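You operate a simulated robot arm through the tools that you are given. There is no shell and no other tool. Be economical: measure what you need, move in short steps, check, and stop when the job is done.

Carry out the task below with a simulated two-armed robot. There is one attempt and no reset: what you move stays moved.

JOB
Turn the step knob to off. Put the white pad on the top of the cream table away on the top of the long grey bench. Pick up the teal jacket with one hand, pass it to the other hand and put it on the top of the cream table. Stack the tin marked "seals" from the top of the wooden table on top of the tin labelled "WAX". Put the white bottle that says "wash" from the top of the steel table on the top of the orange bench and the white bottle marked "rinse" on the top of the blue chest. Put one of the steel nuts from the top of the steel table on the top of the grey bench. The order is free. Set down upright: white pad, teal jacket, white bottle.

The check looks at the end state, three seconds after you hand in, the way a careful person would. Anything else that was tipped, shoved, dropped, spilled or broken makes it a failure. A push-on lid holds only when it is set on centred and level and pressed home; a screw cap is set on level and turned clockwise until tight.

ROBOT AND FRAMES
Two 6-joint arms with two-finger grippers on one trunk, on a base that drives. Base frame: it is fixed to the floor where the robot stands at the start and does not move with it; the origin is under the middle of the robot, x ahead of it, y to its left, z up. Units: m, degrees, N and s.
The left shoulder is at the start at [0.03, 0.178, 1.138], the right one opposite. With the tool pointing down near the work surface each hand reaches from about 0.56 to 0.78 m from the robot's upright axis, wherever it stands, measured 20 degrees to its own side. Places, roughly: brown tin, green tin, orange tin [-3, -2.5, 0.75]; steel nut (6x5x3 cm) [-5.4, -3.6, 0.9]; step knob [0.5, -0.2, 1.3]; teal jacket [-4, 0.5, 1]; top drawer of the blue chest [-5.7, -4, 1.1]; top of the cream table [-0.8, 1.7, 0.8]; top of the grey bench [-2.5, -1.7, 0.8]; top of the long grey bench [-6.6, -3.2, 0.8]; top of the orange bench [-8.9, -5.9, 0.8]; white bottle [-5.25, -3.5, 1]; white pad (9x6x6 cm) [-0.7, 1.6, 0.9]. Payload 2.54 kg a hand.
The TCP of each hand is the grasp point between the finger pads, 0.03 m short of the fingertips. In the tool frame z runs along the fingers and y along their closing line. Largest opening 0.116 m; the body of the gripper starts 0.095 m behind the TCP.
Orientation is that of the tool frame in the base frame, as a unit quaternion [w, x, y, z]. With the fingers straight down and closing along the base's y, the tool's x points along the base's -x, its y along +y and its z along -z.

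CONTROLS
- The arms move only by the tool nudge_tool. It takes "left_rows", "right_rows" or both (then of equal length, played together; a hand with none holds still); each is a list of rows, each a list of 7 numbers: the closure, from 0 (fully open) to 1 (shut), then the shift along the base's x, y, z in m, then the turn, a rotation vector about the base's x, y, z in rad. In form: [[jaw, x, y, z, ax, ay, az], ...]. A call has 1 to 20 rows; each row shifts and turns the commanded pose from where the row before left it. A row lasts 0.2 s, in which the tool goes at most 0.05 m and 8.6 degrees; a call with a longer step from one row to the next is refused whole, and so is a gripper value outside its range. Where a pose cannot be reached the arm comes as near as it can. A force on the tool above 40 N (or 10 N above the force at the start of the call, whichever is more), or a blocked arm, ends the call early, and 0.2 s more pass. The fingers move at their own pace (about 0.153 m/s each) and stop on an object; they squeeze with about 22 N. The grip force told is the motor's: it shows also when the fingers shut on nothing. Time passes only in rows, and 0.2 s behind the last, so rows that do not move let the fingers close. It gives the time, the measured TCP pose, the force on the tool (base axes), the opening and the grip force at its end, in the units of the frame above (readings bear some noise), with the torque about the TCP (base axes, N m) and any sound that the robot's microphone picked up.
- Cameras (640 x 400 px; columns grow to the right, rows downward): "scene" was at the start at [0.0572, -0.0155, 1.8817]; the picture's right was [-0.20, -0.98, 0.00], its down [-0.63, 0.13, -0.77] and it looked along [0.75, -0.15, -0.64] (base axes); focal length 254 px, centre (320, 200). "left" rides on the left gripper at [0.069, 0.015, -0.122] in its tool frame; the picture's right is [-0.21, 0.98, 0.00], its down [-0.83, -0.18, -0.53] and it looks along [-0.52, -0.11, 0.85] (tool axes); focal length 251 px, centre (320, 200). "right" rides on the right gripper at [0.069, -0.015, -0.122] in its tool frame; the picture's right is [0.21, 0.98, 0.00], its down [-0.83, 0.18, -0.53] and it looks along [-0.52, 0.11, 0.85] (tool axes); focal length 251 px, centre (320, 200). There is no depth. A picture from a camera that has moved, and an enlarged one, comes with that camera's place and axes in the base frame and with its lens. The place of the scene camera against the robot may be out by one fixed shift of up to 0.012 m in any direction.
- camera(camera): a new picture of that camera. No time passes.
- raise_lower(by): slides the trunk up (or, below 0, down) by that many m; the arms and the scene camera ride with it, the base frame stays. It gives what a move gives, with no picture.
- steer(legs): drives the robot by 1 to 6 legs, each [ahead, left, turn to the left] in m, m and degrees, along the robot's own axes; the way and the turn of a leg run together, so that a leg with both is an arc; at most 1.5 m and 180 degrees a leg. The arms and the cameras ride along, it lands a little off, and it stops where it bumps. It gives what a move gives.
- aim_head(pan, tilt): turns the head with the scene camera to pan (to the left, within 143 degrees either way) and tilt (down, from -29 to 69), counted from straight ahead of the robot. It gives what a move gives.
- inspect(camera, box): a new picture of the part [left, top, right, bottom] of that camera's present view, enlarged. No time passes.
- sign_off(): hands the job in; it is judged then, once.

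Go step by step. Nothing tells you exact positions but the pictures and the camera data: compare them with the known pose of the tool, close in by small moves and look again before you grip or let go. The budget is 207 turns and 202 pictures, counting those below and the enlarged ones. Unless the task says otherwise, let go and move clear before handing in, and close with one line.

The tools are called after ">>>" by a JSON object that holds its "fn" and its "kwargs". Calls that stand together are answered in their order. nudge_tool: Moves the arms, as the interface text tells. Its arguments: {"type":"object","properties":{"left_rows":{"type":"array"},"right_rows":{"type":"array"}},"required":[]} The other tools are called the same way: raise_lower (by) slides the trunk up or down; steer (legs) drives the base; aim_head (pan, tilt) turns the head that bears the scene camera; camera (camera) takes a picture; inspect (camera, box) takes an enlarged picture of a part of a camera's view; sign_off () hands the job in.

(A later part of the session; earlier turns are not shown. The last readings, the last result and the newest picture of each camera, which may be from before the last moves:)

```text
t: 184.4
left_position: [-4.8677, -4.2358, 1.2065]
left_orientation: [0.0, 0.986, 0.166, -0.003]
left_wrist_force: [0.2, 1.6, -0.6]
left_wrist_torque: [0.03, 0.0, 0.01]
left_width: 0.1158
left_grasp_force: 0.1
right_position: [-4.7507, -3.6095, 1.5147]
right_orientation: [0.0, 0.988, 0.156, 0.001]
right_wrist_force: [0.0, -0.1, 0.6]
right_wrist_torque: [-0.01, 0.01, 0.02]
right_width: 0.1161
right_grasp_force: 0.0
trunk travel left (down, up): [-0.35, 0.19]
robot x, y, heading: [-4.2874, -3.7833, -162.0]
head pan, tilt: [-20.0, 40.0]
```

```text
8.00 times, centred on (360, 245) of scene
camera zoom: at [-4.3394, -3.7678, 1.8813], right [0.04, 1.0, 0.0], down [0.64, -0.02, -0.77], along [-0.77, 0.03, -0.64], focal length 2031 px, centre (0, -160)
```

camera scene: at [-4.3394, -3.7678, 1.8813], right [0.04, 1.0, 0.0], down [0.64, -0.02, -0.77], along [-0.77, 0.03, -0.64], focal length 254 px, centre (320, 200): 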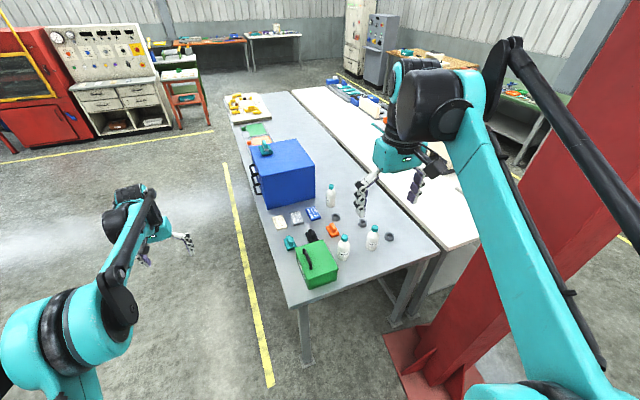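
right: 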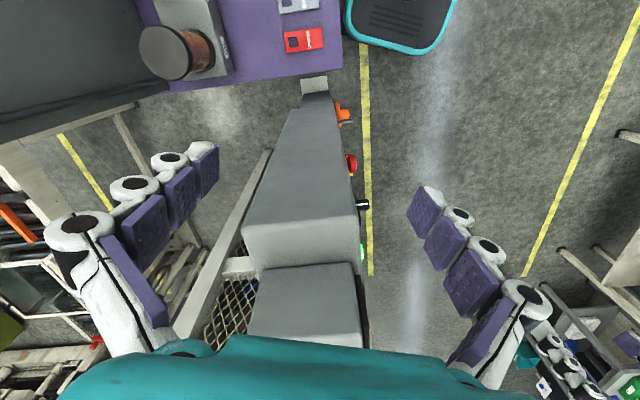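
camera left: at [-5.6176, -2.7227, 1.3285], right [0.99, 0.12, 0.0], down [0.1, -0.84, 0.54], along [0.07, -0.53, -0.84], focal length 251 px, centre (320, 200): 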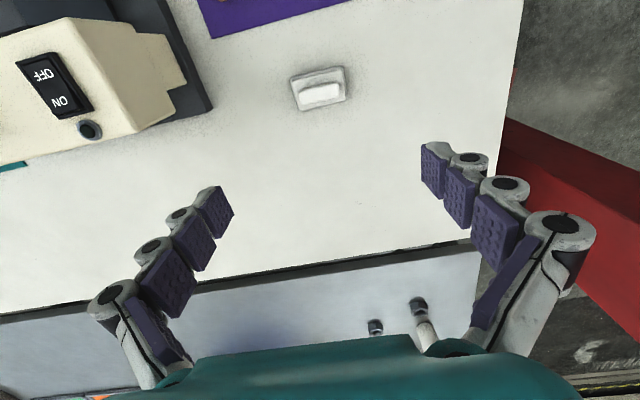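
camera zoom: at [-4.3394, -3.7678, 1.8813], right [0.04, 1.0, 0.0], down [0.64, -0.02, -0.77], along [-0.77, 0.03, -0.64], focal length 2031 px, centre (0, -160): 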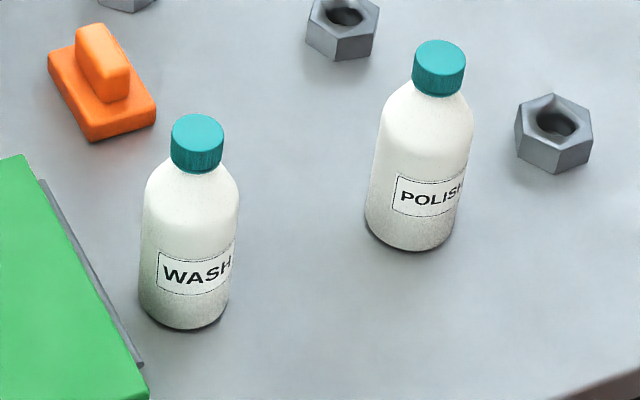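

The bottles read WASH and POLISH near the table's end, and the one by the chest ends in "E" (RINSE). I'll move in so that WASH is in the right hand's range, keeping clear of the red post.

>>> {"fn": "steer", "kwargs": {"legs": [[0.15, -0.28, 0]]}}

>>> {"fn": "aim_head", "kwargs": {"pan": -10, "tilt": 55}}

>>> {"fn": "camera", "kwargs": {"camera": "scene"}}

>>> {"fn": "camera", "kwargs": {"camera": "right"}}

```text
t: 186.5
left_position: [-5.0962, -4.0179, 1.2076]
left_orientation: [0.001, 0.986, 0.167, -0.003]
left_wrist_force: [0.1, -0.4, 0.4]
left_wrist_torque: [0.02, 0.0, 0.02]
left_width: 0.1158
left_grasp_force: 0.0
right_position: [-4.9799, -3.3927, 1.5144]
right_orientation: [0.0, 0.988, 0.157, 0.0]
right_wrist_force: [-0.8, 0.2, 0.1]
right_wrist_torque: [0.03, -0.01, 0.0]
right_width: 0.116
right_grasp_force: 0.0
trunk travel left (down, up): [-0.35, 0.19]
robot x, y, heading: [-4.5151, -3.5623, -162.0]
head pan, tilt: [-20.0, 40.0]
```

```text
t: 187.3
left_position: [-5.0973, -4.0175, 1.2066]
left_orientation: [0.001, 0.986, 0.167, -0.002]
left_wrist_force: [-0.4, -0.4, -0.1]
left_wrist_torque: [0.02, 0.0, 0.02]
left_width: 0.1157
left_grasp_force: 0.0
right_position: [-4.9802, -3.3934, 1.5142]
right_orientation: [0.0, 0.988, 0.157, 0.0]
right_wrist_force: [0.5, 0.7, 0.3]
right_wrist_torque: [0.0, -0.03, -0.04]
right_width: 0.1159
right_grasp_force: 0.1
trunk travel left (down, up): [-0.35, 0.19]
robot x, y, heading: [-4.5151, -3.5621, -161.7]
head pan, tilt: [-10.0, 55.0]
```

```text
143 pictures are left
camera scene: at [-4.5547, -3.5629, 1.8607], right [-0.14, 0.99, 0.0], down [0.81, 0.12, -0.57], along [-0.57, -0.08, -0.82], focal length 254 px, centre (320, 200)
```

scene: 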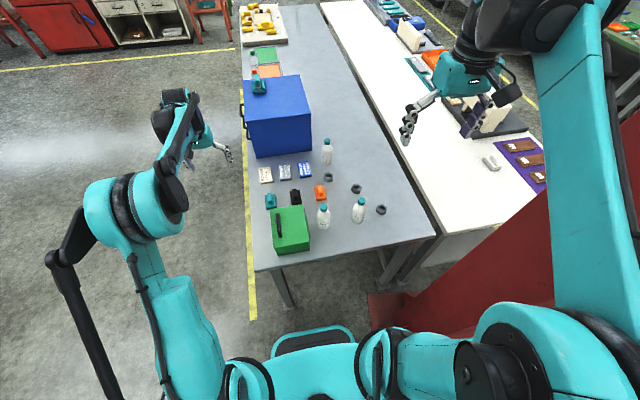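

```text
142 pictures are left
camera right: at [-4.92, -3.357, 1.6367], right [0.51, -0.86, 0.0], down [-0.73, -0.43, 0.53], along [-0.46, -0.27, -0.85], focal length 251 px, centre (320, 200)
```

right: 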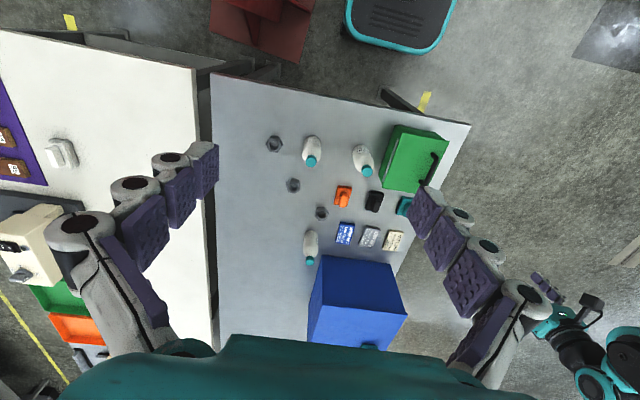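

WASH is at about (-5.12, -3.625), with the green box close on its left, so I'll turn the right hand 90° to close along the aisle direction. I'll move above it while turning.

>>> {"fn": "nudge_tool", "kwargs": {"right_rows": [[0, -0.0127, -0.021, -0.028, 0, 0, 0.143], [0, -0.0127, -0.021, -0.028, 0, 0, 0.143], [0, -0.0127, -0.021, -0.028, 0, 0, 0.143], [0, -0.0127, -0.021, -0.028, 0, 0, 0.143], [0, -0.0127, -0.021, -0.028, 0, 0, 0.143], [0, -0.0127, -0.021, -0.028, 0, 0, 0.143], [0, -0.0127, -0.021, -0.028, 0, 0, 0.143], [0, -0.0127, -0.021, -0.028, 0, 0, 0.143], [0, -0.0127, -0.021, -0.028, 0, 0, 0.143], [0, -0.0127, -0.021, -0.028, 0, 0, 0.143], [0, -0.0127, -0.021, -0.028, 0, 0, 0.143], [0, 0, 0, 0, 0, 0, 0]]}}

>>> {"fn": "camera", "kwargs": {"camera": "right"}}

>>> {"fn": "camera", "kwargs": {"camera": "scene"}}

```text
t: 189.9
left_position: [-5.0954, -4.0182, 1.2085]
left_orientation: [0.0, 0.986, 0.167, -0.003]
left_wrist_force: [0.2, -0.9, 0.4]
left_wrist_torque: [-0.03, 0.02, -0.02]
left_width: 0.116
left_grasp_force: 0.1
right_position: [-5.1176, -3.6235, 1.2057]
right_orientation: [0.0, 0.586, 0.81, -0.001]
right_wrist_force: [0.0, 0.5, 0.6]
right_wrist_torque: [0.03, 0.04, 0.02]
right_width: 0.1161
right_grasp_force: 0.2
trunk travel left (down, up): [-0.35, 0.19]
robot x, y, heading: [-4.5145, -3.5622, -161.9]
head pan, tilt: [-10.0, 55.0]
```

```text
141 pictures are left
camera right: at [-5.1543, -3.5616, 1.3285], right [0.86, 0.51, 0.0], down [0.43, -0.73, 0.53], along [0.27, -0.46, -0.85], focal length 251 px, centre (320, 200)
```

right: 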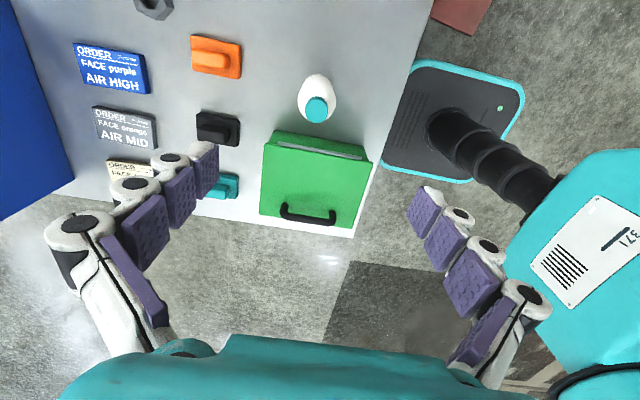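

```text
140 pictures are left
camera scene: at [-4.5536, -3.5622, 1.8607], right [-0.14, 0.99, 0.0], down [0.81, 0.12, -0.57], along [-0.57, -0.08, -0.82], focal length 254 px, centre (320, 200)
```

scene: 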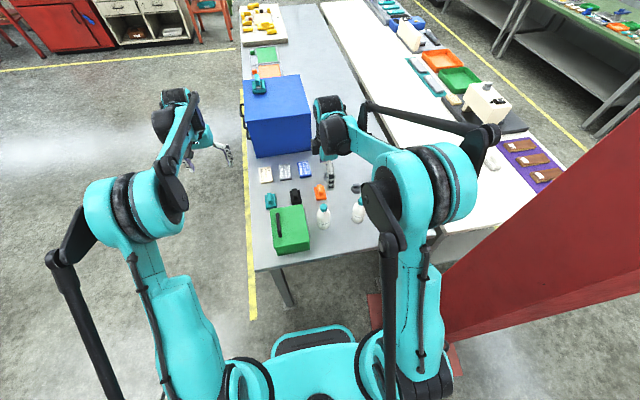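

The bottle is centred under the hand. I'll descend part way and check.

>>> {"fn": "nudge_tool", "kwargs": {"right_rows": [[0, -0.003, -0.002, -0.04, 0, 0, 0], [0, 0, 0, -0.04, 0, 0, 0], [0, 0, 0, -0.04, 0, 0, 0], [0, 0, 0, -0.03, 0, 0, 0], [0, 0, 0, 0, 0, 0, 0]]}}

>>> {"fn": "camera", "kwargs": {"camera": "right"}}

```text
t: 191.1
left_position: [-5.0954, -4.0176, 1.2077]
left_orientation: [0.0, 0.986, 0.168, -0.003]
left_wrist_force: [0.2, 0.2, -0.1]
left_wrist_torque: [-0.01, 0.05, -0.01]
left_width: 0.1162
left_grasp_force: 0.0
right_position: [-5.1221, -3.6256, 1.0572]
right_orientation: [0.0, 0.587, 0.81, 0.0]
right_wrist_force: [-0.2, -0.5, -0.1]
right_wrist_torque: [0.0, 0.0, -0.03]
right_width: 0.1159
right_grasp_force: 0.2
trunk travel left (down, up): [-0.35, 0.19]
robot x, y, heading: [-4.5158, -3.5628, -161.8]
head pan, tilt: [-10.0, 55.0]
```

```text
139 pictures are left
camera right: at [-5.1591, -3.5646, 1.178], right [0.86, 0.51, 0.0], down [0.43, -0.73, 0.53], along [0.27, -0.46, -0.85], focal length 251 px, centre (320, 200)
```

right: 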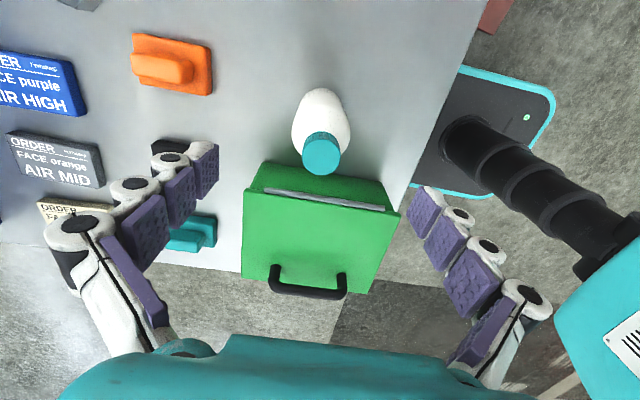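

>>> {"fn": "nudge_tool", "kwargs": {"right_rows": [[0, 0, 0, -0.04, 0, 0, 0], [0, 0, 0, -0.04, 0, 0, 0], [0, 0, 0, -0.03, 0, 0, 0], [0, 0, 0, -0.02, 0, 0, 0], [0, 0, 0, 0, 0, 0, 0]]}}

>>> {"fn": "camera", "kwargs": {"camera": "right"}}

>>> {"fn": "inspect", "kwargs": {"camera": "scene", "box": [260, 160, 400, 260]}}

```text
t: 192.3
left_position: [-5.0964, -4.0176, 1.2068]
left_orientation: [0.001, 0.986, 0.167, -0.003]
left_wrist_force: [-0.5, -0.3, 0.2]
left_wrist_torque: [0.01, 0.03, 0.02]
left_width: 0.1159
left_grasp_force: 0.0
right_position: [-5.1243, -3.6258, 0.9249]
right_orientation: [0.0, 0.586, 0.81, 0.0]
right_wrist_force: [-0.4, -0.5, 0.6]
right_wrist_torque: [-0.02, 0.01, 0.02]
right_width: 0.1159
right_grasp_force: 0.1
trunk travel left (down, up): [-0.35, 0.19]
robot x, y, heading: [-4.5168, -3.5679, -161.8]
head pan, tilt: [-10.0, 55.0]
```

```text
138 pictures are left
camera right: at [-5.1598, -3.5646, 1.0479], right [0.86, 0.51, 0.0], down [0.43, -0.73, 0.53], along [0.27, -0.46, -0.85], focal length 251 px, centre (320, 200)
```

right: 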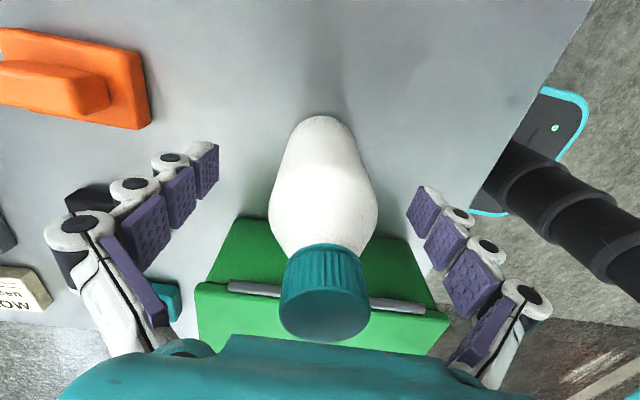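

```text
4.00 times, centred on (330, 210) of scene
camera zoom: at [-4.5544, -3.5629, 1.8607], right [-0.14, 0.99, 0.0], down [0.81, 0.12, -0.57], along [-0.57, -0.08, -0.82], focal length 1016 px, centre (280, 160)
```

zoom: 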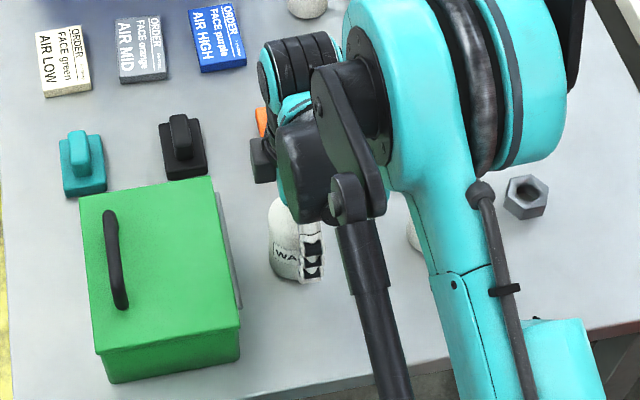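

The bottle is between the fingers. I'll close and lift.

>>> {"fn": "nudge_tool", "kwargs": {"right_rows": [[1, 0, 0, 0, 0, 0, 0], [1, 0, 0, 0, 0, 0, 0], [1, 0, 0, 0, 0, 0, 0], [1, 0, 0, 0, 0, 0, 0]]}}

>>> {"fn": "nudge_tool", "kwargs": {"right_rows": [[1, 0, 0, 0.03, 0, 0, 0], [1, 0, 0, 0.045, 0, 0, 0], [1, 0, 0, 0.045, 0, 0, 0], [1, 0, 0, 0.045, 0, 0, 0], [1, 0, 0, 0.045, 0, 0, 0], [1, 0, 0, 0.045, 0, 0, 0], [1, 0, 0, 0, 0, 0, 0]]}}

>>> {"fn": "camera", "kwargs": {"camera": "right"}}

>>> {"fn": "camera", "kwargs": {"camera": "scene"}}

```text
t: 193.3
left_position: [-5.0957, -4.0186, 1.2074]
left_orientation: [0.002, 0.986, 0.168, -0.003]
left_wrist_force: [-0.3, -0.5, -0.2]
left_wrist_torque: [0.0, -0.02, -0.02]
left_width: 0.1162
left_grasp_force: 0.0
right_position: [-5.123, -3.6261, 0.926]
right_orientation: [0.0, 0.587, 0.81, 0.0]
right_wrist_force: [-0.6, 0.3, 4.0]
right_wrist_torque: [0.02, -0.13, 0.03]
right_width: 0.0543
right_grasp_force: 22.2
trunk travel left (down, up): [-0.35, 0.19]
robot x, y, heading: [-4.5174, -3.5581, -161.9]
head pan, tilt: [-10.0, 55.0]
```

```text
t: 194.9
left_position: [-5.097, -4.0173, 1.207]
left_orientation: [0.0, 0.986, 0.167, -0.002]
left_wrist_force: [-0.6, -0.7, -0.3]
left_wrist_torque: [-0.04, -0.02, 0.02]
left_width: 0.1156
left_grasp_force: 0.1
right_position: [-5.1193, -3.628, 1.1837]
right_orientation: [0.0, 0.586, 0.81, 0.0]
right_wrist_force: [0.4, 0.3, -2.4]
right_wrist_torque: [0.01, 0.01, 0.02]
right_width: 0.0542
right_grasp_force: 21.8
trunk travel left (down, up): [-0.35, 0.19]
robot x, y, heading: [-4.5138, -3.5608, -162.0]
head pan, tilt: [-10.0, 55.0]
```

```text
136 pictures are left
camera right: at [-5.1573, -3.5662, 1.3043], right [0.86, 0.51, 0.0], down [0.43, -0.73, 0.53], along [0.27, -0.46, -0.85], focal length 251 px, centre (320, 200)
```

right: 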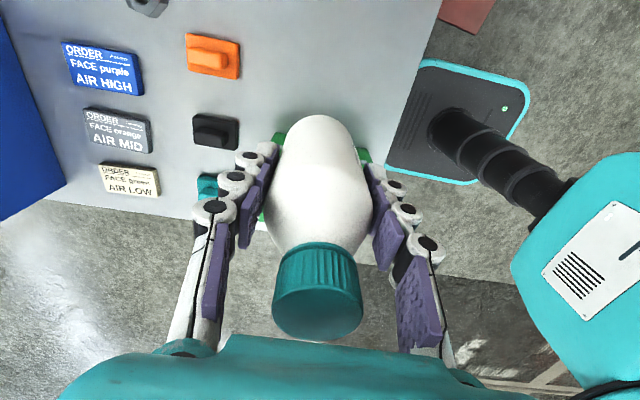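

```text
135 pictures are left
camera scene: at [-4.5562, -3.5633, 1.8606], right [-0.14, 0.99, 0.0], down [0.81, 0.12, -0.57], along [-0.57, -0.08, -0.82], focal length 254 px, centre (320, 200)
```

scene: 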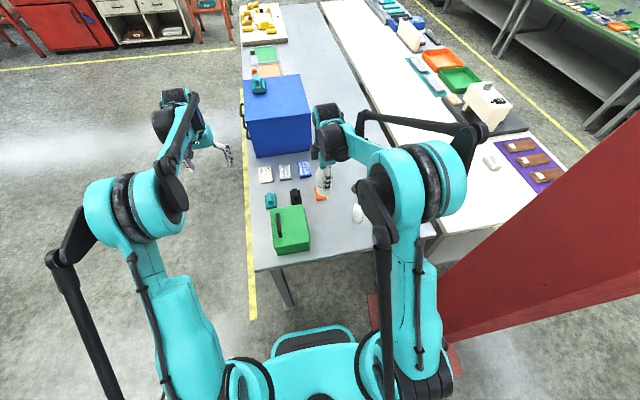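

WASH is lifted. While keeping it, I'll go round to the table's far side, from where the left hand may reach RINSE and put it straight onto the chest.

>>> {"fn": "steer", "kwargs": {"legs": [[-0.35, 0, 0], [0, 0.9, 0], [0, 0, -90], [0, 1.2, 0]]}}

>>> {"fn": "aim_head", "kwargs": {"pan": 0, "tilt": 50}}

>>> {"fn": "camera", "kwargs": {"camera": "scene"}}

```text
t: 211.0
left_position: [-5.4942, -4.087, 1.208]
left_orientation: [-0.002, 0.814, -0.58, -0.002]
left_wrist_force: [0.2, 0.4, -0.3]
left_wrist_torque: [0.02, -0.03, 0.04]
left_width: 0.116
left_grasp_force: 0.0
right_position: [-5.1015, -4.0651, 1.1827]
right_orientation: [0.0, 0.988, 0.156, 0.0]
right_wrist_force: [-0.5, -0.3, -3.1]
right_wrist_torque: [0.02, -0.05, 0.02]
right_width: 0.0543
right_grasp_force: 22.0
trunk travel left (down, up): [-0.35, 0.19]
robot x, y, heading: [-5.0384, -4.6701, 107.9]
head pan, tilt: [-10.0, 55.0]
```

```text
t: 211.7
left_position: [-5.4927, -4.0876, 1.207]
left_orientation: [-0.002, 0.815, -0.579, -0.002]
left_wrist_force: [0.2, -0.1, 0.5]
left_wrist_torque: [0.01, 0.01, 0.02]
left_width: 0.116
left_grasp_force: 0.1
right_position: [-5.1027, -4.0638, 1.1819]
right_orientation: [0.001, 0.988, 0.157, 0.001]
right_wrist_force: [0.7, 0.3, -2.8]
right_wrist_torque: [-0.01, 0.01, 0.02]
right_width: 0.0543
right_grasp_force: 21.9
trunk travel left (down, up): [-0.35, 0.19]
robot x, y, heading: [-5.0377, -4.6701, 108.1]
head pan, tilt: [0.0, 50.0]
```

```text
134 pictures are left
camera scene: at [-5.0514, -4.6224, 1.8671], right [0.95, 0.31, 0.0], down [0.24, -0.73, -0.64], along [-0.2, 0.61, -0.77], focal length 254 px, centre (320, 200)
```

scene: 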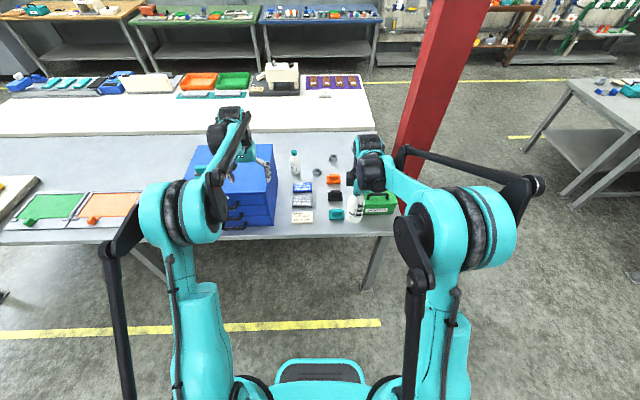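

RINSE is only about 0.37 m from the table's far edge, beside the chest's corner, so it can be reached from above. I'll raise the left hand clear of the chest and drive in.

>>> {"fn": "nudge_tool", "kwargs": {"left_rows": [[0, 0.026, 0.008, 0.04, 0, 0, 0], [0, 0.026, 0.008, 0.04, 0, 0, 0], [0, 0.026, 0.008, 0.04, 0, 0, 0], [0, 0.026, 0.008, 0.04, 0, 0, 0], [0, 0, 0, 0, 0, 0, 0]]}}

>>> {"fn": "steer", "kwargs": {"legs": [[0.36, 0, 0]]}}

>>> {"fn": "aim_head", "kwargs": {"pan": 10, "tilt": 60}}

>>> {"fn": "camera", "kwargs": {"camera": "scene"}}

>>> {"fn": "camera", "kwargs": {"camera": "left"}}

```text
t: 212.9
left_position: [-5.3902, -4.0557, 1.365]
left_orientation: [-0.002, 0.815, -0.579, -0.002]
left_wrist_force: [0.2, 0.5, 0.6]
left_wrist_torque: [-0.01, -0.04, -0.02]
left_width: 0.1158
left_grasp_force: 0.0
right_position: [-5.103, -4.0645, 1.1813]
right_orientation: [-0.001, 0.988, 0.157, 0.0]
right_wrist_force: [-0.3, -0.2, -1.5]
right_wrist_torque: [-0.04, -0.03, -0.03]
right_width: 0.054
right_grasp_force: 21.5
trunk travel left (down, up): [-0.35, 0.19]
robot x, y, heading: [-5.0423, -4.6681, 108.0]
head pan, tilt: [0.0, 50.0]
```

```text
t: 215.2
left_position: [-5.501, -3.7183, 1.3666]
left_orientation: [-0.001, 0.816, -0.578, -0.002]
left_wrist_force: [0.1, 0.4, 0.7]
left_wrist_torque: [-0.04, 0.02, -0.03]
left_width: 0.1159
left_grasp_force: 0.0
right_position: [-5.2128, -3.7274, 1.1818]
right_orientation: [0.0, 0.987, 0.159, 0.0]
right_wrist_force: [-0.3, -0.3, -2.5]
right_wrist_torque: [-0.01, -0.03, 0.01]
right_width: 0.0544
right_grasp_force: 22.5
trunk travel left (down, up): [-0.35, 0.19]
robot x, y, heading: [-5.1488, -4.3327, 108.0]
head pan, tilt: [0.0, 50.0]
```

```text
t: 215.9
left_position: [-5.5014, -3.7198, 1.3658]
left_orientation: [-0.001, 0.816, -0.579, -0.002]
left_wrist_force: [0.4, 0.1, -0.8]
left_wrist_torque: [-0.01, 0.0, -0.01]
left_width: 0.1162
left_grasp_force: 0.0
right_position: [-5.214, -3.7262, 1.182]
right_orientation: [0.001, 0.988, 0.158, 0.0]
right_wrist_force: [0.4, -0.7, -3.1]
right_wrist_torque: [-0.02, -0.02, 0.0]
right_width: 0.0545
right_grasp_force: 21.6
trunk travel left (down, up): [-0.35, 0.19]
robot x, y, heading: [-5.1476, -4.3339, 108.2]
head pan, tilt: [10.0, 60.0]
```

```text
133 pictures are left
camera scene: at [-5.1691, -4.2989, 1.8546], right [0.88, 0.47, 0.0], down [0.41, -0.76, -0.5], along [-0.24, 0.44, -0.87], focal length 254 px, centre (320, 200)
```

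scene: 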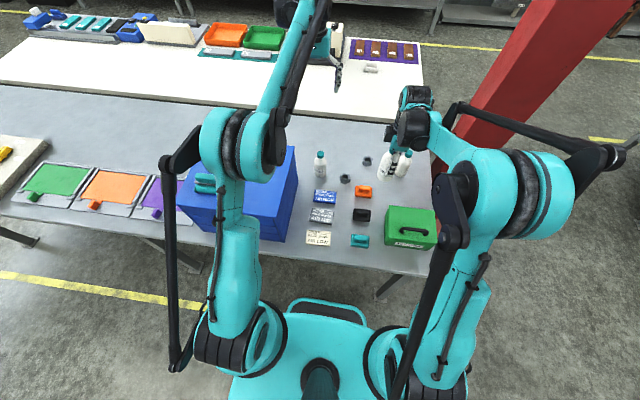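

```text
132 pictures are left
camera left: at [-5.4921, -3.7895, 1.4865], right [-0.99, -0.12, 0.0], down [-0.1, 0.84, 0.54], along [-0.07, 0.53, -0.84], focal length 251 px, centre (320, 200)
```

left: 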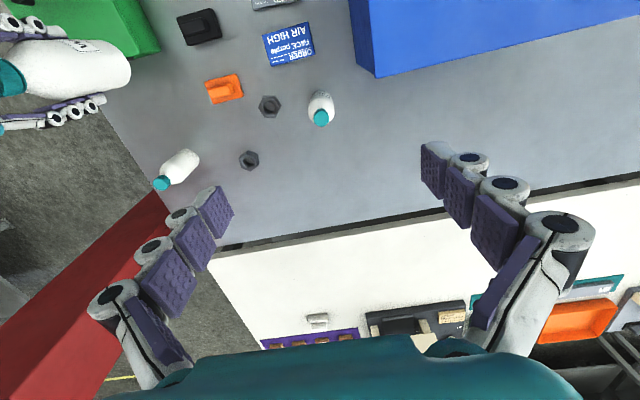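

RINSE is at about (-5.507, -3.671) with enough room on both sides. I'll move over it and descend part way.

>>> {"fn": "nudge_tool", "kwargs": {"left_rows": [[0, -0.003, 0.024, -0.03, 0, 0, 0], [0, -0.003, 0.024, -0.03, 0, 0, 0], [0, 0, 0, -0.045, 0, 0, 0], [0, 0, 0, -0.045, 0, 0, 0], [0, 0, 0, -0.045, 0, 0, 0], [0, 0, 0, -0.045, 0, 0, 0], [0, 0, 0, -0.045, 0, 0, 0], [0, 0, 0, 0, 0, 0, 0]]}}

>>> {"fn": "camera", "kwargs": {"camera": "left"}}

>>> {"fn": "camera", "kwargs": {"camera": "scene"}}

```text
t: 217.7
left_position: [-5.5058, -3.6708, 1.0843]
left_orientation: [-0.001, 0.815, -0.579, -0.003]
left_wrist_force: [0.1, -0.9, -0.2]
left_wrist_torque: [0.01, 0.02, 0.01]
left_width: 0.116
left_grasp_force: 0.2
right_position: [-5.2145, -3.728, 1.1825]
right_orientation: [0.0, 0.987, 0.158, -0.001]
right_wrist_force: [1.4, -0.3, -2.5]
right_wrist_torque: [0.05, -0.03, -0.01]
right_width: 0.0545
right_grasp_force: 21.6
trunk travel left (down, up): [-0.35, 0.19]
robot x, y, heading: [-5.1522, -4.3308, 108.2]
head pan, tilt: [10.0, 60.0]
```

```text
131 pictures are left
camera left: at [-5.4968, -3.7422, 1.205], right [-0.99, -0.12, 0.0], down [-0.1, 0.84, 0.54], along [-0.07, 0.53, -0.84], focal length 251 px, centre (320, 200)
```

left: 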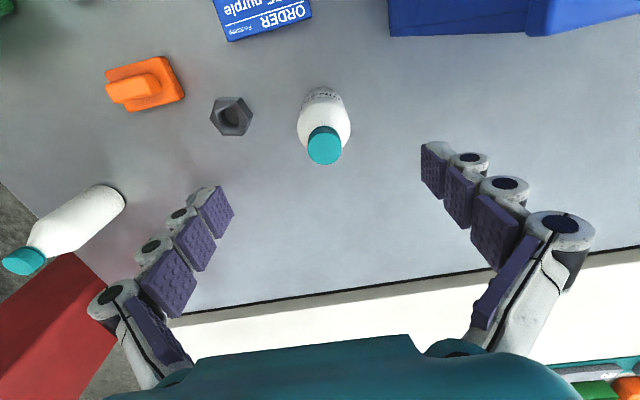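

```text
130 pictures are left
camera scene: at [-5.1686, -4.3005, 1.8547], right [0.88, 0.47, 0.0], down [0.41, -0.76, -0.5], along [-0.24, 0.44, -0.87], focal length 254 px, centre (320, 200)
```

scene: 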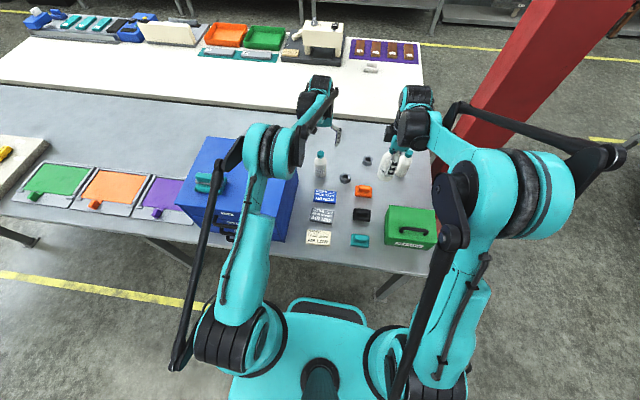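

>>> {"fn": "inspect", "kwargs": {"camera": "scene", "box": [180, 100, 420, 250]}}

>>> {"fn": "inspect", "kwargs": {"camera": "left", "box": [280, 70, 370, 180]}}

```text
2.67 times, centred on (300, 175) of scene
camera zoom: at [-5.1686, -4.3005, 1.8547], right [0.88, 0.47, 0.0], down [0.41, -0.76, -0.5], along [-0.24, 0.44, -0.87], focal length 677 px, centre (373, 267)
```

zoom: 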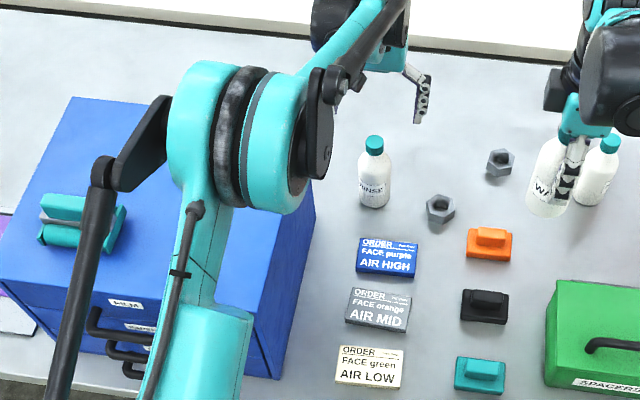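

```text
3.64 times, centred on (325, 125) of left
camera zoom: at [-5.4968, -3.7422, 1.205], right [-0.99, -0.12, 0.0], down [-0.1, 0.84, 0.54], along [-0.07, 0.53, -0.84], focal length 914 px, centre (302, 473)
```

zoom: 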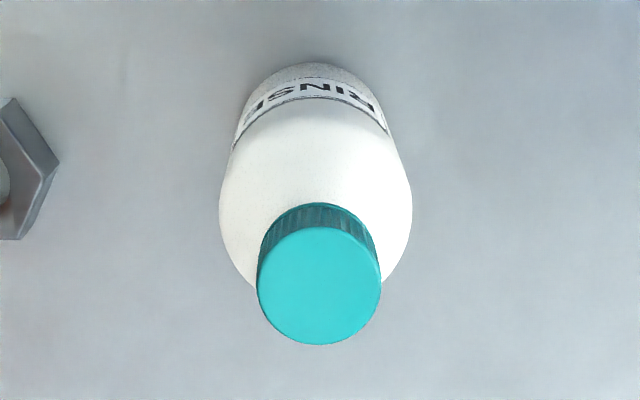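

The label reads RINSE. I'll descend in two steps, checking that the left elbow stays above the chest.

>>> {"fn": "nudge_tool", "kwargs": {"left_rows": [[0, -0.002, 0.001, -0.04, 0, 0, 0], [0, 0, 0, -0.04, 0, 0, 0], [0, 0, 0, 0, 0, 0, 0]]}}

>>> {"fn": "inspect", "kwargs": {"camera": "scene", "box": [150, 80, 390, 250]}}

>>> {"fn": "camera", "kwargs": {"camera": "left"}}

```text
t: 218.5
left_position: [-5.5086, -3.6694, 1.0014]
left_orientation: [-0.001, 0.815, -0.579, -0.002]
left_wrist_force: [0.2, -0.4, -0.1]
left_wrist_torque: [-0.01, -0.03, 0.03]
left_width: 0.1161
left_grasp_force: 0.0
right_position: [-5.2135, -3.7277, 1.1832]
right_orientation: [0.001, 0.987, 0.159, 0.0]
right_wrist_force: [0.4, -0.9, -3.1]
right_wrist_torque: [0.04, -0.02, 0.01]
right_width: 0.0545
right_grasp_force: 21.9
trunk travel left (down, up): [-0.35, 0.19]
robot x, y, heading: [-5.1497, -4.334, 108.0]
head pan, tilt: [10.0, 60.0]
```

```text
2.35 times, centred on (270, 165) of scene
camera zoom: at [-5.1688, -4.2997, 1.8546], right [0.88, 0.47, 0.0], down [0.41, -0.76, -0.5], along [-0.24, 0.44, -0.87], focal length 597 px, centre (438, 282)
```

zoom: 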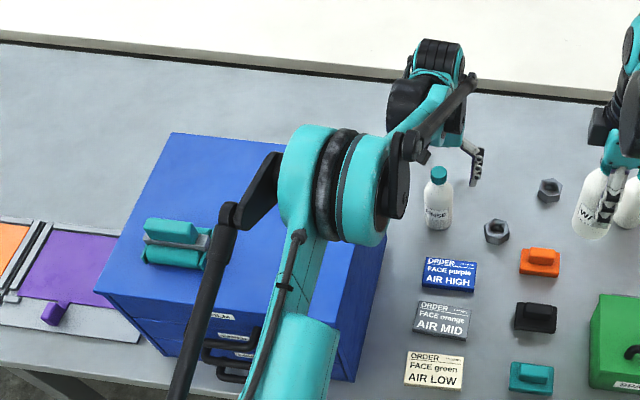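

```text
126 pictures are left
camera left: at [-5.4992, -3.7412, 1.1232], right [-0.99, -0.12, 0.0], down [-0.1, 0.84, 0.54], along [-0.07, 0.53, -0.84], focal length 251 px, centre (320, 200)
```

left: 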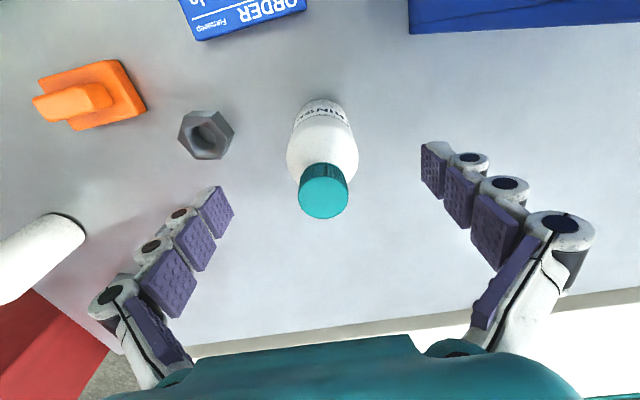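

The elbow is around 1.3 m, above the 1.1 m chest. I'll go down to the grasp height.

>>> {"fn": "nudge_tool", "kwargs": {"left_rows": [[0, 0, 0, -0.025, 0, 0, 0], [0, 0, 0, -0.025, 0, 0, 0], [0, 0, 0, -0.02, 0, 0, 0], [0, 0, 0, 0, 0, 0, 0]]}}

>>> {"fn": "camera", "kwargs": {"camera": "left"}}

>>> {"fn": "camera", "kwargs": {"camera": "scene"}}

```text
t: 219.5
left_position: [-5.5078, -3.6717, 0.9308]
left_orientation: [-0.003, 0.816, -0.578, -0.002]
left_wrist_force: [1.1, 0.0, -1.4]
left_wrist_torque: [-0.01, -0.01, -0.01]
left_width: 0.1162
left_grasp_force: 0.1
right_position: [-5.2132, -3.7279, 1.1817]
right_orientation: [0.0, 0.987, 0.158, 0.0]
right_wrist_force: [-0.1, -0.7, -2.0]
right_wrist_torque: [0.01, 0.01, -0.01]
right_width: 0.0543
right_grasp_force: 21.8
trunk travel left (down, up): [-0.35, 0.19]
robot x, y, heading: [-5.1484, -4.3302, 108.2]
head pan, tilt: [10.0, 60.0]
```

```text
125 pictures are left
camera left: at [-5.4994, -3.7416, 1.0515], right [-0.99, -0.12, 0.0], down [-0.1, 0.84, 0.54], along [-0.07, 0.53, -0.84], focal length 251 px, centre (320, 200)
```

left: 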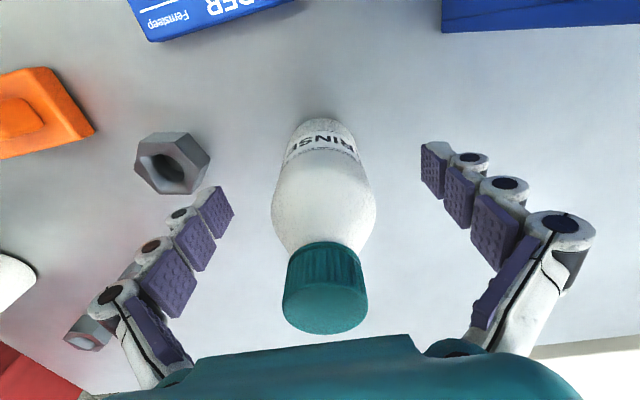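

```text
124 pictures are left
camera scene: at [-5.1688, -4.2996, 1.8546], right [0.88, 0.47, 0.0], down [0.41, -0.76, -0.5], along [-0.24, 0.44, -0.87], focal length 254 px, centre (320, 200)
```

scene: 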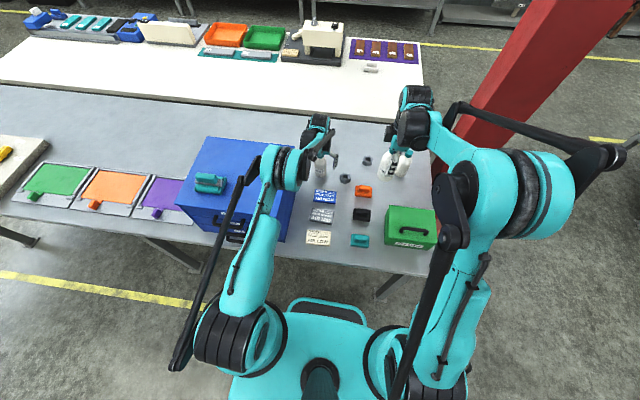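

>>> {"fn": "nudge_tool", "kwargs": {"left_rows": [[1, 0, 0, 0, 0, 0, 0], [1, 0, 0, 0, 0, 0, 0], [1, 0, 0, 0, 0, 0, 0], [1, 0, 0, 0, 0, 0, 0]]}}

>>> {"fn": "nudge_tool", "kwargs": {"left_rows": [[1, 0, 0, 0.03, 0, 0, 0], [1, 0, 0, 0.045, 0, 0, 0], [1, 0, 0, 0.045, 0, 0, 0], [1, 0, 0, 0.045, 0, 0, 0], [1, 0, 0, 0.045, 0, 0, 0], [1, 0, 0, 0.045, 0, 0, 0], [1, 0, 0, 0.045, 0, 0, 0], [1, 0, 0, 0.045, 0, 0, 0], [1, 0, 0, 0.045, 0, 0, 0], [1, 0, 0, 0.045, 0, 0, 0], [1, 0, 0, 0, 0, 0, 0]]}}

>>> {"fn": "camera", "kwargs": {"camera": "left"}}

>>> {"fn": "camera", "kwargs": {"camera": "scene"}}

```text
t: 220.5
left_position: [-5.508, -3.6716, 0.93]
left_orientation: [-0.002, 0.815, -0.579, -0.002]
left_wrist_force: [0.1, 1.5, 1.8]
left_wrist_torque: [0.15, -0.05, 0.02]
left_width: 0.0544
left_grasp_force: 21.5
right_position: [-5.2135, -3.7271, 1.1828]
right_orientation: [0.0, 0.987, 0.159, 0.0]
right_wrist_force: [0.2, -0.4, -3.0]
right_wrist_torque: [0.0, -0.02, 0.01]
right_width: 0.0542
right_grasp_force: 22.2
trunk travel left (down, up): [-0.35, 0.19]
robot x, y, heading: [-5.1533, -4.3342, 107.9]
head pan, tilt: [10.0, 60.0]
```

```text
t: 222.9
left_position: [-5.5089, -3.6696, 1.3566]
left_orientation: [-0.002, 0.815, -0.579, -0.003]
left_wrist_force: [0.4, 0.5, -2.5]
left_wrist_torque: [0.01, -0.02, 0.0]
left_width: 0.0542
left_grasp_force: 21.9
left hand out of reach, approached as far as the arm can: row 10
right_position: [-5.2127, -3.7281, 1.1817]
right_orientation: [0.0, 0.987, 0.158, 0.0]
right_wrist_force: [-0.6, -0.5, -3.2]
right_wrist_torque: [0.04, -0.02, -0.01]
right_width: 0.0545
right_grasp_force: 22.1
trunk travel left (down, up): [-0.35, 0.19]
robot x, y, heading: [-5.1508, -4.3326, 108.1]
head pan, tilt: [10.0, 60.0]
```

```text
123 pictures are left
camera left: at [-5.4992, -3.7412, 1.4779], right [-0.99, -0.12, 0.0], down [-0.1, 0.84, 0.54], along [-0.07, 0.53, -0.84], focal length 251 px, centre (320, 200)
```

left: 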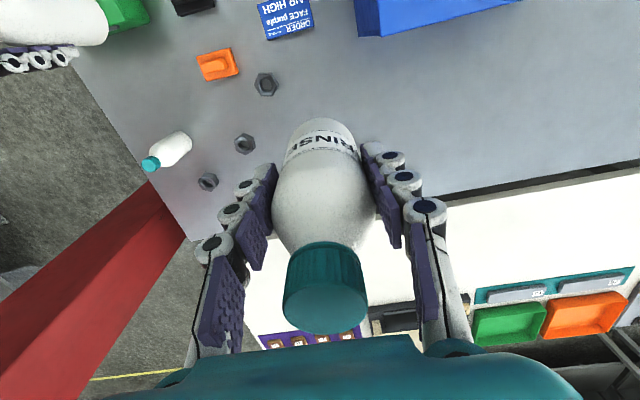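

```text
122 pictures are left
camera scene: at [-5.169, -4.2994, 1.8546], right [0.88, 0.47, 0.0], down [0.41, -0.76, -0.5], along [-0.24, 0.44, -0.87], focal length 254 px, centre (320, 200)
```

scene: 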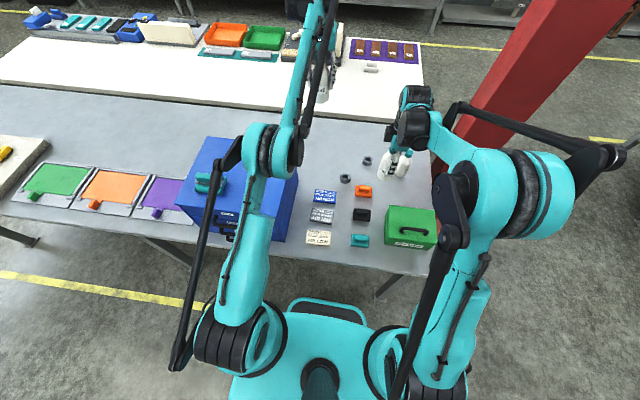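

RINSE is lifted. The chest top is at about z 1.09, and its free right part is centred near (-5.615, -3.906). I'll move above it.

>>> {"fn": "nudge_tool", "kwargs": {"left_rows": [[1, -0.0177, -0.0393, 0, 0, 0, 0], [1, -0.0177, -0.0393, 0, 0, 0, 0], [1, -0.0177, -0.0393, 0, 0, 0, 0], [1, -0.0177, -0.0393, 0, 0, 0, 0], [1, -0.0177, -0.0393, 0, 0, 0, 0], [1, -0.0177, -0.0393, 0, 0, 0, 0], [1, 0, 0, 0, 0, 0, 0]]}}

>>> {"fn": "camera", "kwargs": {"camera": "left"}}

>>> {"fn": "camera", "kwargs": {"camera": "scene"}}

```text
t: 224.5
left_position: [-5.6156, -3.9028, 1.3539]
left_orientation: [-0.001, 0.815, -0.579, -0.002]
left_wrist_force: [0.0, 0.6, -2.7]
left_wrist_torque: [-0.06, -0.05, 0.0]
left_width: 0.0542
left_grasp_force: 22.1
right_position: [-5.2134, -3.7259, 1.1816]
right_orientation: [0.0, 0.987, 0.158, 0.001]
right_wrist_force: [0.1, 1.3, -3.1]
right_wrist_torque: [-0.03, 0.02, 0.0]
right_width: 0.0544
right_grasp_force: 21.9
trunk travel left (down, up): [-0.35, 0.19]
robot x, y, heading: [-5.1524, -4.334, 107.9]
head pan, tilt: [10.0, 60.0]
```

```text
121 pictures are left
camera left: at [-5.607, -3.9748, 1.4737], right [-0.99, -0.12, 0.0], down [-0.1, 0.84, 0.54], along [-0.07, 0.53, -0.84], focal length 251 px, centre (320, 200)
```

left: 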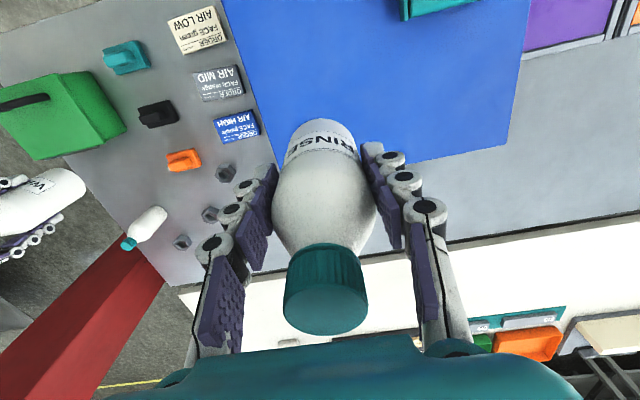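

```text
120 pictures are left
camera scene: at [-5.1688, -4.2975, 1.8545], right [0.88, 0.47, 0.0], down [0.41, -0.76, -0.5], along [-0.24, 0.44, -0.87], focal length 254 px, centre (320, 200)
```

scene: 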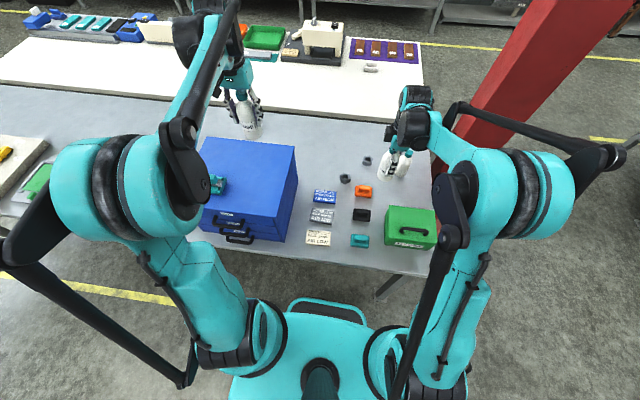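

The landing point is well inside the chest top. I'll descend, then feel for contact.

>>> {"fn": "nudge_tool", "kwargs": {"left_rows": [[1, 0, 0, -0.04, 0, 0, 0], [1, 0, 0, -0.04, 0, 0, 0], [1, 0, 0, -0.04, 0, 0, 0], [1, 0, 0, -0.008, 0, 0, 0], [1, 0, 0, -0.008, 0, 0, 0], [1, 0, 0, 0, 0, 0, 0]]}}

>>> {"fn": "camera", "kwargs": {"camera": "scene"}}

>>> {"fn": "camera", "kwargs": {"camera": "left"}}

```text
t: 225.9
left_position: [-5.6156, -3.9057, 1.2177]
left_orientation: [-0.001, 0.815, -0.579, -0.001]
left_wrist_force: [0.0, 0.0, -3.4]
left_wrist_torque: [-0.02, -0.03, 0.02]
left_width: 0.0545
left_grasp_force: 21.8
right_position: [-5.2148, -3.7273, 1.1819]
right_orientation: [0.0, 0.987, 0.159, 0.0]
right_wrist_force: [0.1, -0.4, -2.8]
right_wrist_torque: [0.02, 0.0, -0.02]
right_width: 0.0545
right_grasp_force: 22.1
trunk travel left (down, up): [-0.35, 0.19]
robot x, y, heading: [-5.1454, -4.3366, 108.1]
head pan, tilt: [10.0, 60.0]
```

```text
119 pictures are left
camera scene: at [-5.1693, -4.2991, 1.8546], right [0.88, 0.47, 0.0], down [0.41, -0.76, -0.5], along [-0.24, 0.44, -0.87], focal length 254 px, centre (320, 200)
```

scene: 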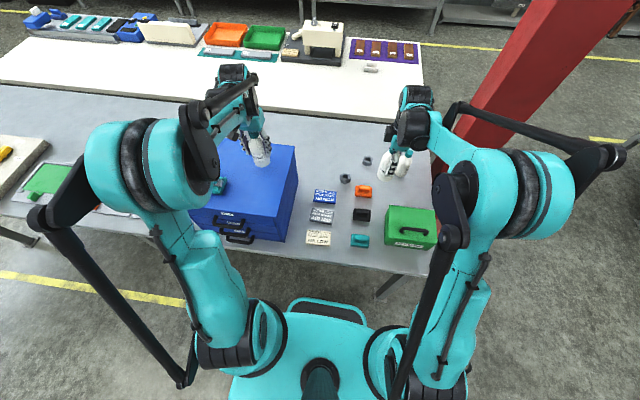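

```text
118 pictures are left
camera left: at [-5.606, -3.9771, 1.3389], right [-0.99, -0.12, 0.0], down [-0.1, 0.84, 0.54], along [-0.07, 0.53, -0.84], focal length 251 px, centre (320, 200)
```

left: 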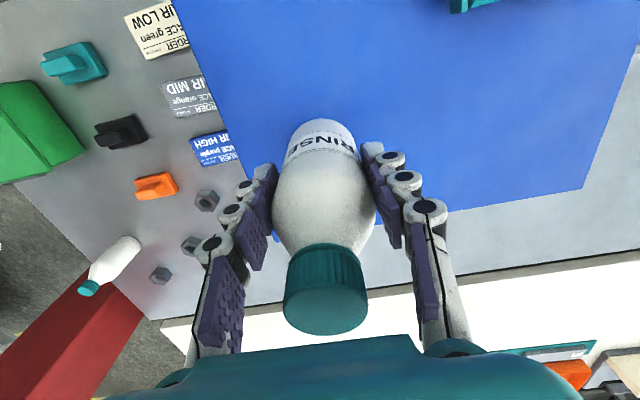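

>>> {"fn": "nudge_tool", "kwargs": {"left_rows": [[1, 0, 0, -0.006, 0, 0, 0], [1, 0, 0, -0.006, 0, 0, 0], [1, 0, 0, -0.006, 0, 0, 0], [1, 0, 0, 0, 0, 0, 0]]}}

>>> {"fn": "inspect", "kwargs": {"camera": "scene", "box": [180, 100, 320, 240]}}

```text
t: 226.9
left_position: [-5.615, -3.9079, 1.1998]
left_orientation: [-0.001, 0.815, -0.58, -0.002]
left_wrist_force: [0.8, 0.0, -1.7]
left_wrist_torque: [-0.02, 0.01, -0.02]
left_width: 0.0545
left_grasp_force: 21.7
right_position: [-5.2146, -3.7268, 1.1824]
right_orientation: [-0.001, 0.987, 0.158, 0.0]
right_wrist_force: [0.0, 0.6, -3.0]
right_wrist_torque: [0.02, -0.01, 0.02]
right_width: 0.0544
right_grasp_force: 22.1
trunk travel left (down, up): [-0.35, 0.19]
robot x, y, heading: [-5.1491, -4.3308, 108.0]
head pan, tilt: [10.0, 60.0]
```

```text
2.86 times, centred on (250, 170) of scene
camera zoom: at [-5.1693, -4.2991, 1.8546], right [0.88, 0.47, 0.0], down [0.41, -0.76, -0.5], along [-0.24, 0.44, -0.87], focal length 725 px, centre (520, 286)
```

zoom: 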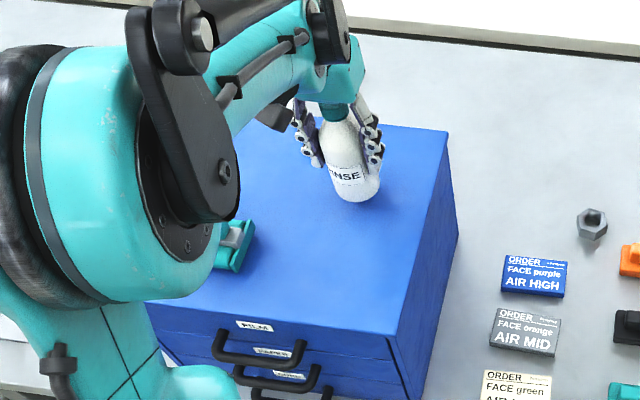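

>>> {"fn": "nudge_tool", "kwargs": {"left_rows": [[1, 0, 0, -0.005, 0, 0, 0], [1, 0, 0, -0.005, 0, 0, 0], [1, 0, 0, 0, 0, 0, 0]]}}

```text
t: 227.7
left_position: [-5.614, -3.9058, 1.1894]
left_orientation: [-0.001, 0.815, -0.579, -0.002]
left_wrist_force: [0.0, -0.1, -2.9]
left_wrist_torque: [-0.05, 0.0, 0.01]
left_width: 0.0545
left_grasp_force: 21.9
right_position: [-5.2145, -3.7266, 1.1822]
right_orientation: [-0.001, 0.987, 0.158, 0.0]
right_wrist_force: [-0.9, 0.1, -2.4]
right_wrist_torque: [0.0, -0.03, -0.02]
right_width: 0.0545
right_grasp_force: 22.5
trunk travel left (down, up): [-0.35, 0.19]
robot x, y, heading: [-5.1513, -4.3323, 108.3]
head pan, tilt: [10.0, 60.0]
```

No contact yet; continuing down in small steps.

>>> {"fn": "nudge_tool", "kwargs": {"left_rows": [[1, 0, 0, -0.005, 0, 0, 0], [1, 0, 0, -0.005, 0, 0, 0], [1, 0, 0, -0.004, 0, 0, 0], [1, 0, 0, 0, 0, 0, 0]]}}

>>> {"fn": "inspect", "kwargs": {"camera": "scene", "box": [180, 100, 320, 240]}}

```text
t: 228.7
left_position: [-5.6133, -3.9081, 1.1763]
left_orientation: [-0.001, 0.815, -0.579, -0.003]
left_wrist_force: [-2.5, 1.8, 16.8]
left_wrist_torque: [0.06, 0.09, 0.05]
left_width: 0.0545
left_grasp_force: 22.1
right_position: [-5.2132, -3.7286, 1.1836]
right_orientation: [-0.001, 0.987, 0.158, 0.0]
right_wrist_force: [-0.1, 0.2, -2.8]
right_wrist_torque: [0.06, 0.0, -0.02]
right_width: 0.0544
right_grasp_force: 22.2
trunk travel left (down, up): [-0.35, 0.19]
robot x, y, heading: [-5.1491, -4.3301, 108.3]
head pan, tilt: [10.0, 60.0]
```

```text
2.86 times, centred on (250, 170) of scene
camera zoom: at [-5.1678, -4.3007, 1.8547], right [0.88, 0.47, 0.0], down [0.41, -0.76, -0.5], along [-0.24, 0.44, -0.87], focal length 725 px, centre (520, 286)
```

zoom: 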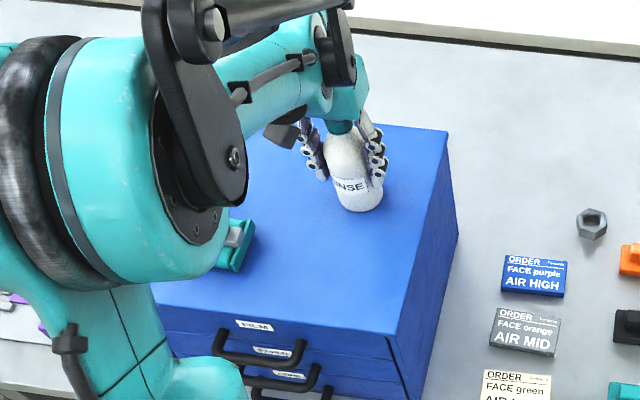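

Contact with about 19 N. I'll ease off 2 mm, release and rise.

>>> {"fn": "nudge_tool", "kwargs": {"left_rows": [[1, 0, 0, 0.002, 0, 0, 0], [0.5, 0, 0, 0, 0, 0, 0], [0, 0, 0, 0, 0, 0, 0], [0, 0, 0, 0.02, 0, 0, 0], [0, 0, 0, 0.04, 0, 0, 0], [0, 0, 0, 0.04, 0, 0, 0], [0, 0, 0, 0.04, 0, 0, 0], [0, 0, 0, 0.04, 0, 0, 0], [0, 0, 0, 0, 0, 0, 0]]}}

>>> {"fn": "camera", "kwargs": {"camera": "scene"}}

>>> {"fn": "camera", "kwargs": {"camera": "left"}}

```text
t: 230.7
left_position: [-5.613, -3.9054, 1.3567]
left_orientation: [-0.002, 0.815, -0.579, -0.002]
left_wrist_force: [0.3, 0.5, 0.2]
left_wrist_torque: [-0.01, -0.02, 0.02]
left_width: 0.1161
left_grasp_force: 0.1
right_position: [-5.2149, -3.7268, 1.181]
right_orientation: [0.0, 0.987, 0.158, 0.0]
right_wrist_force: [0.6, -0.5, -2.8]
right_wrist_torque: [-0.01, 0.0, 0.01]
right_width: 0.0541
right_grasp_force: 21.9
trunk travel left (down, up): [-0.35, 0.19]
robot x, y, heading: [-5.1521, -4.3297, 108.3]
head pan, tilt: [10.0, 60.0]
```

```text
115 pictures are left
camera scene: at [-5.1695, -4.299, 1.8545], right [0.88, 0.47, 0.0], down [0.41, -0.76, -0.5], along [-0.24, 0.44, -0.87], focal length 254 px, centre (320, 200)
```

scene: 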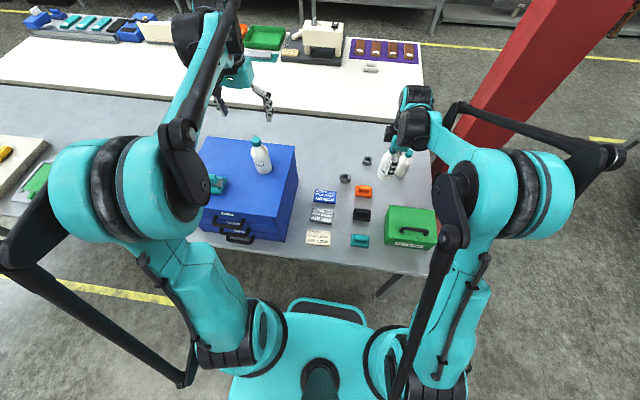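

```text
114 pictures are left
camera left: at [-5.6049, -3.9767, 1.4784], right [-0.99, -0.12, 0.0], down [-0.1, 0.84, 0.54], along [-0.07, 0.53, -0.84], focal length 251 px, centre (320, 200)
```

left: 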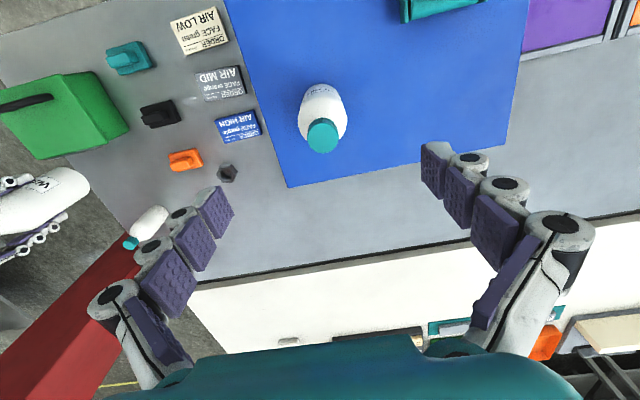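

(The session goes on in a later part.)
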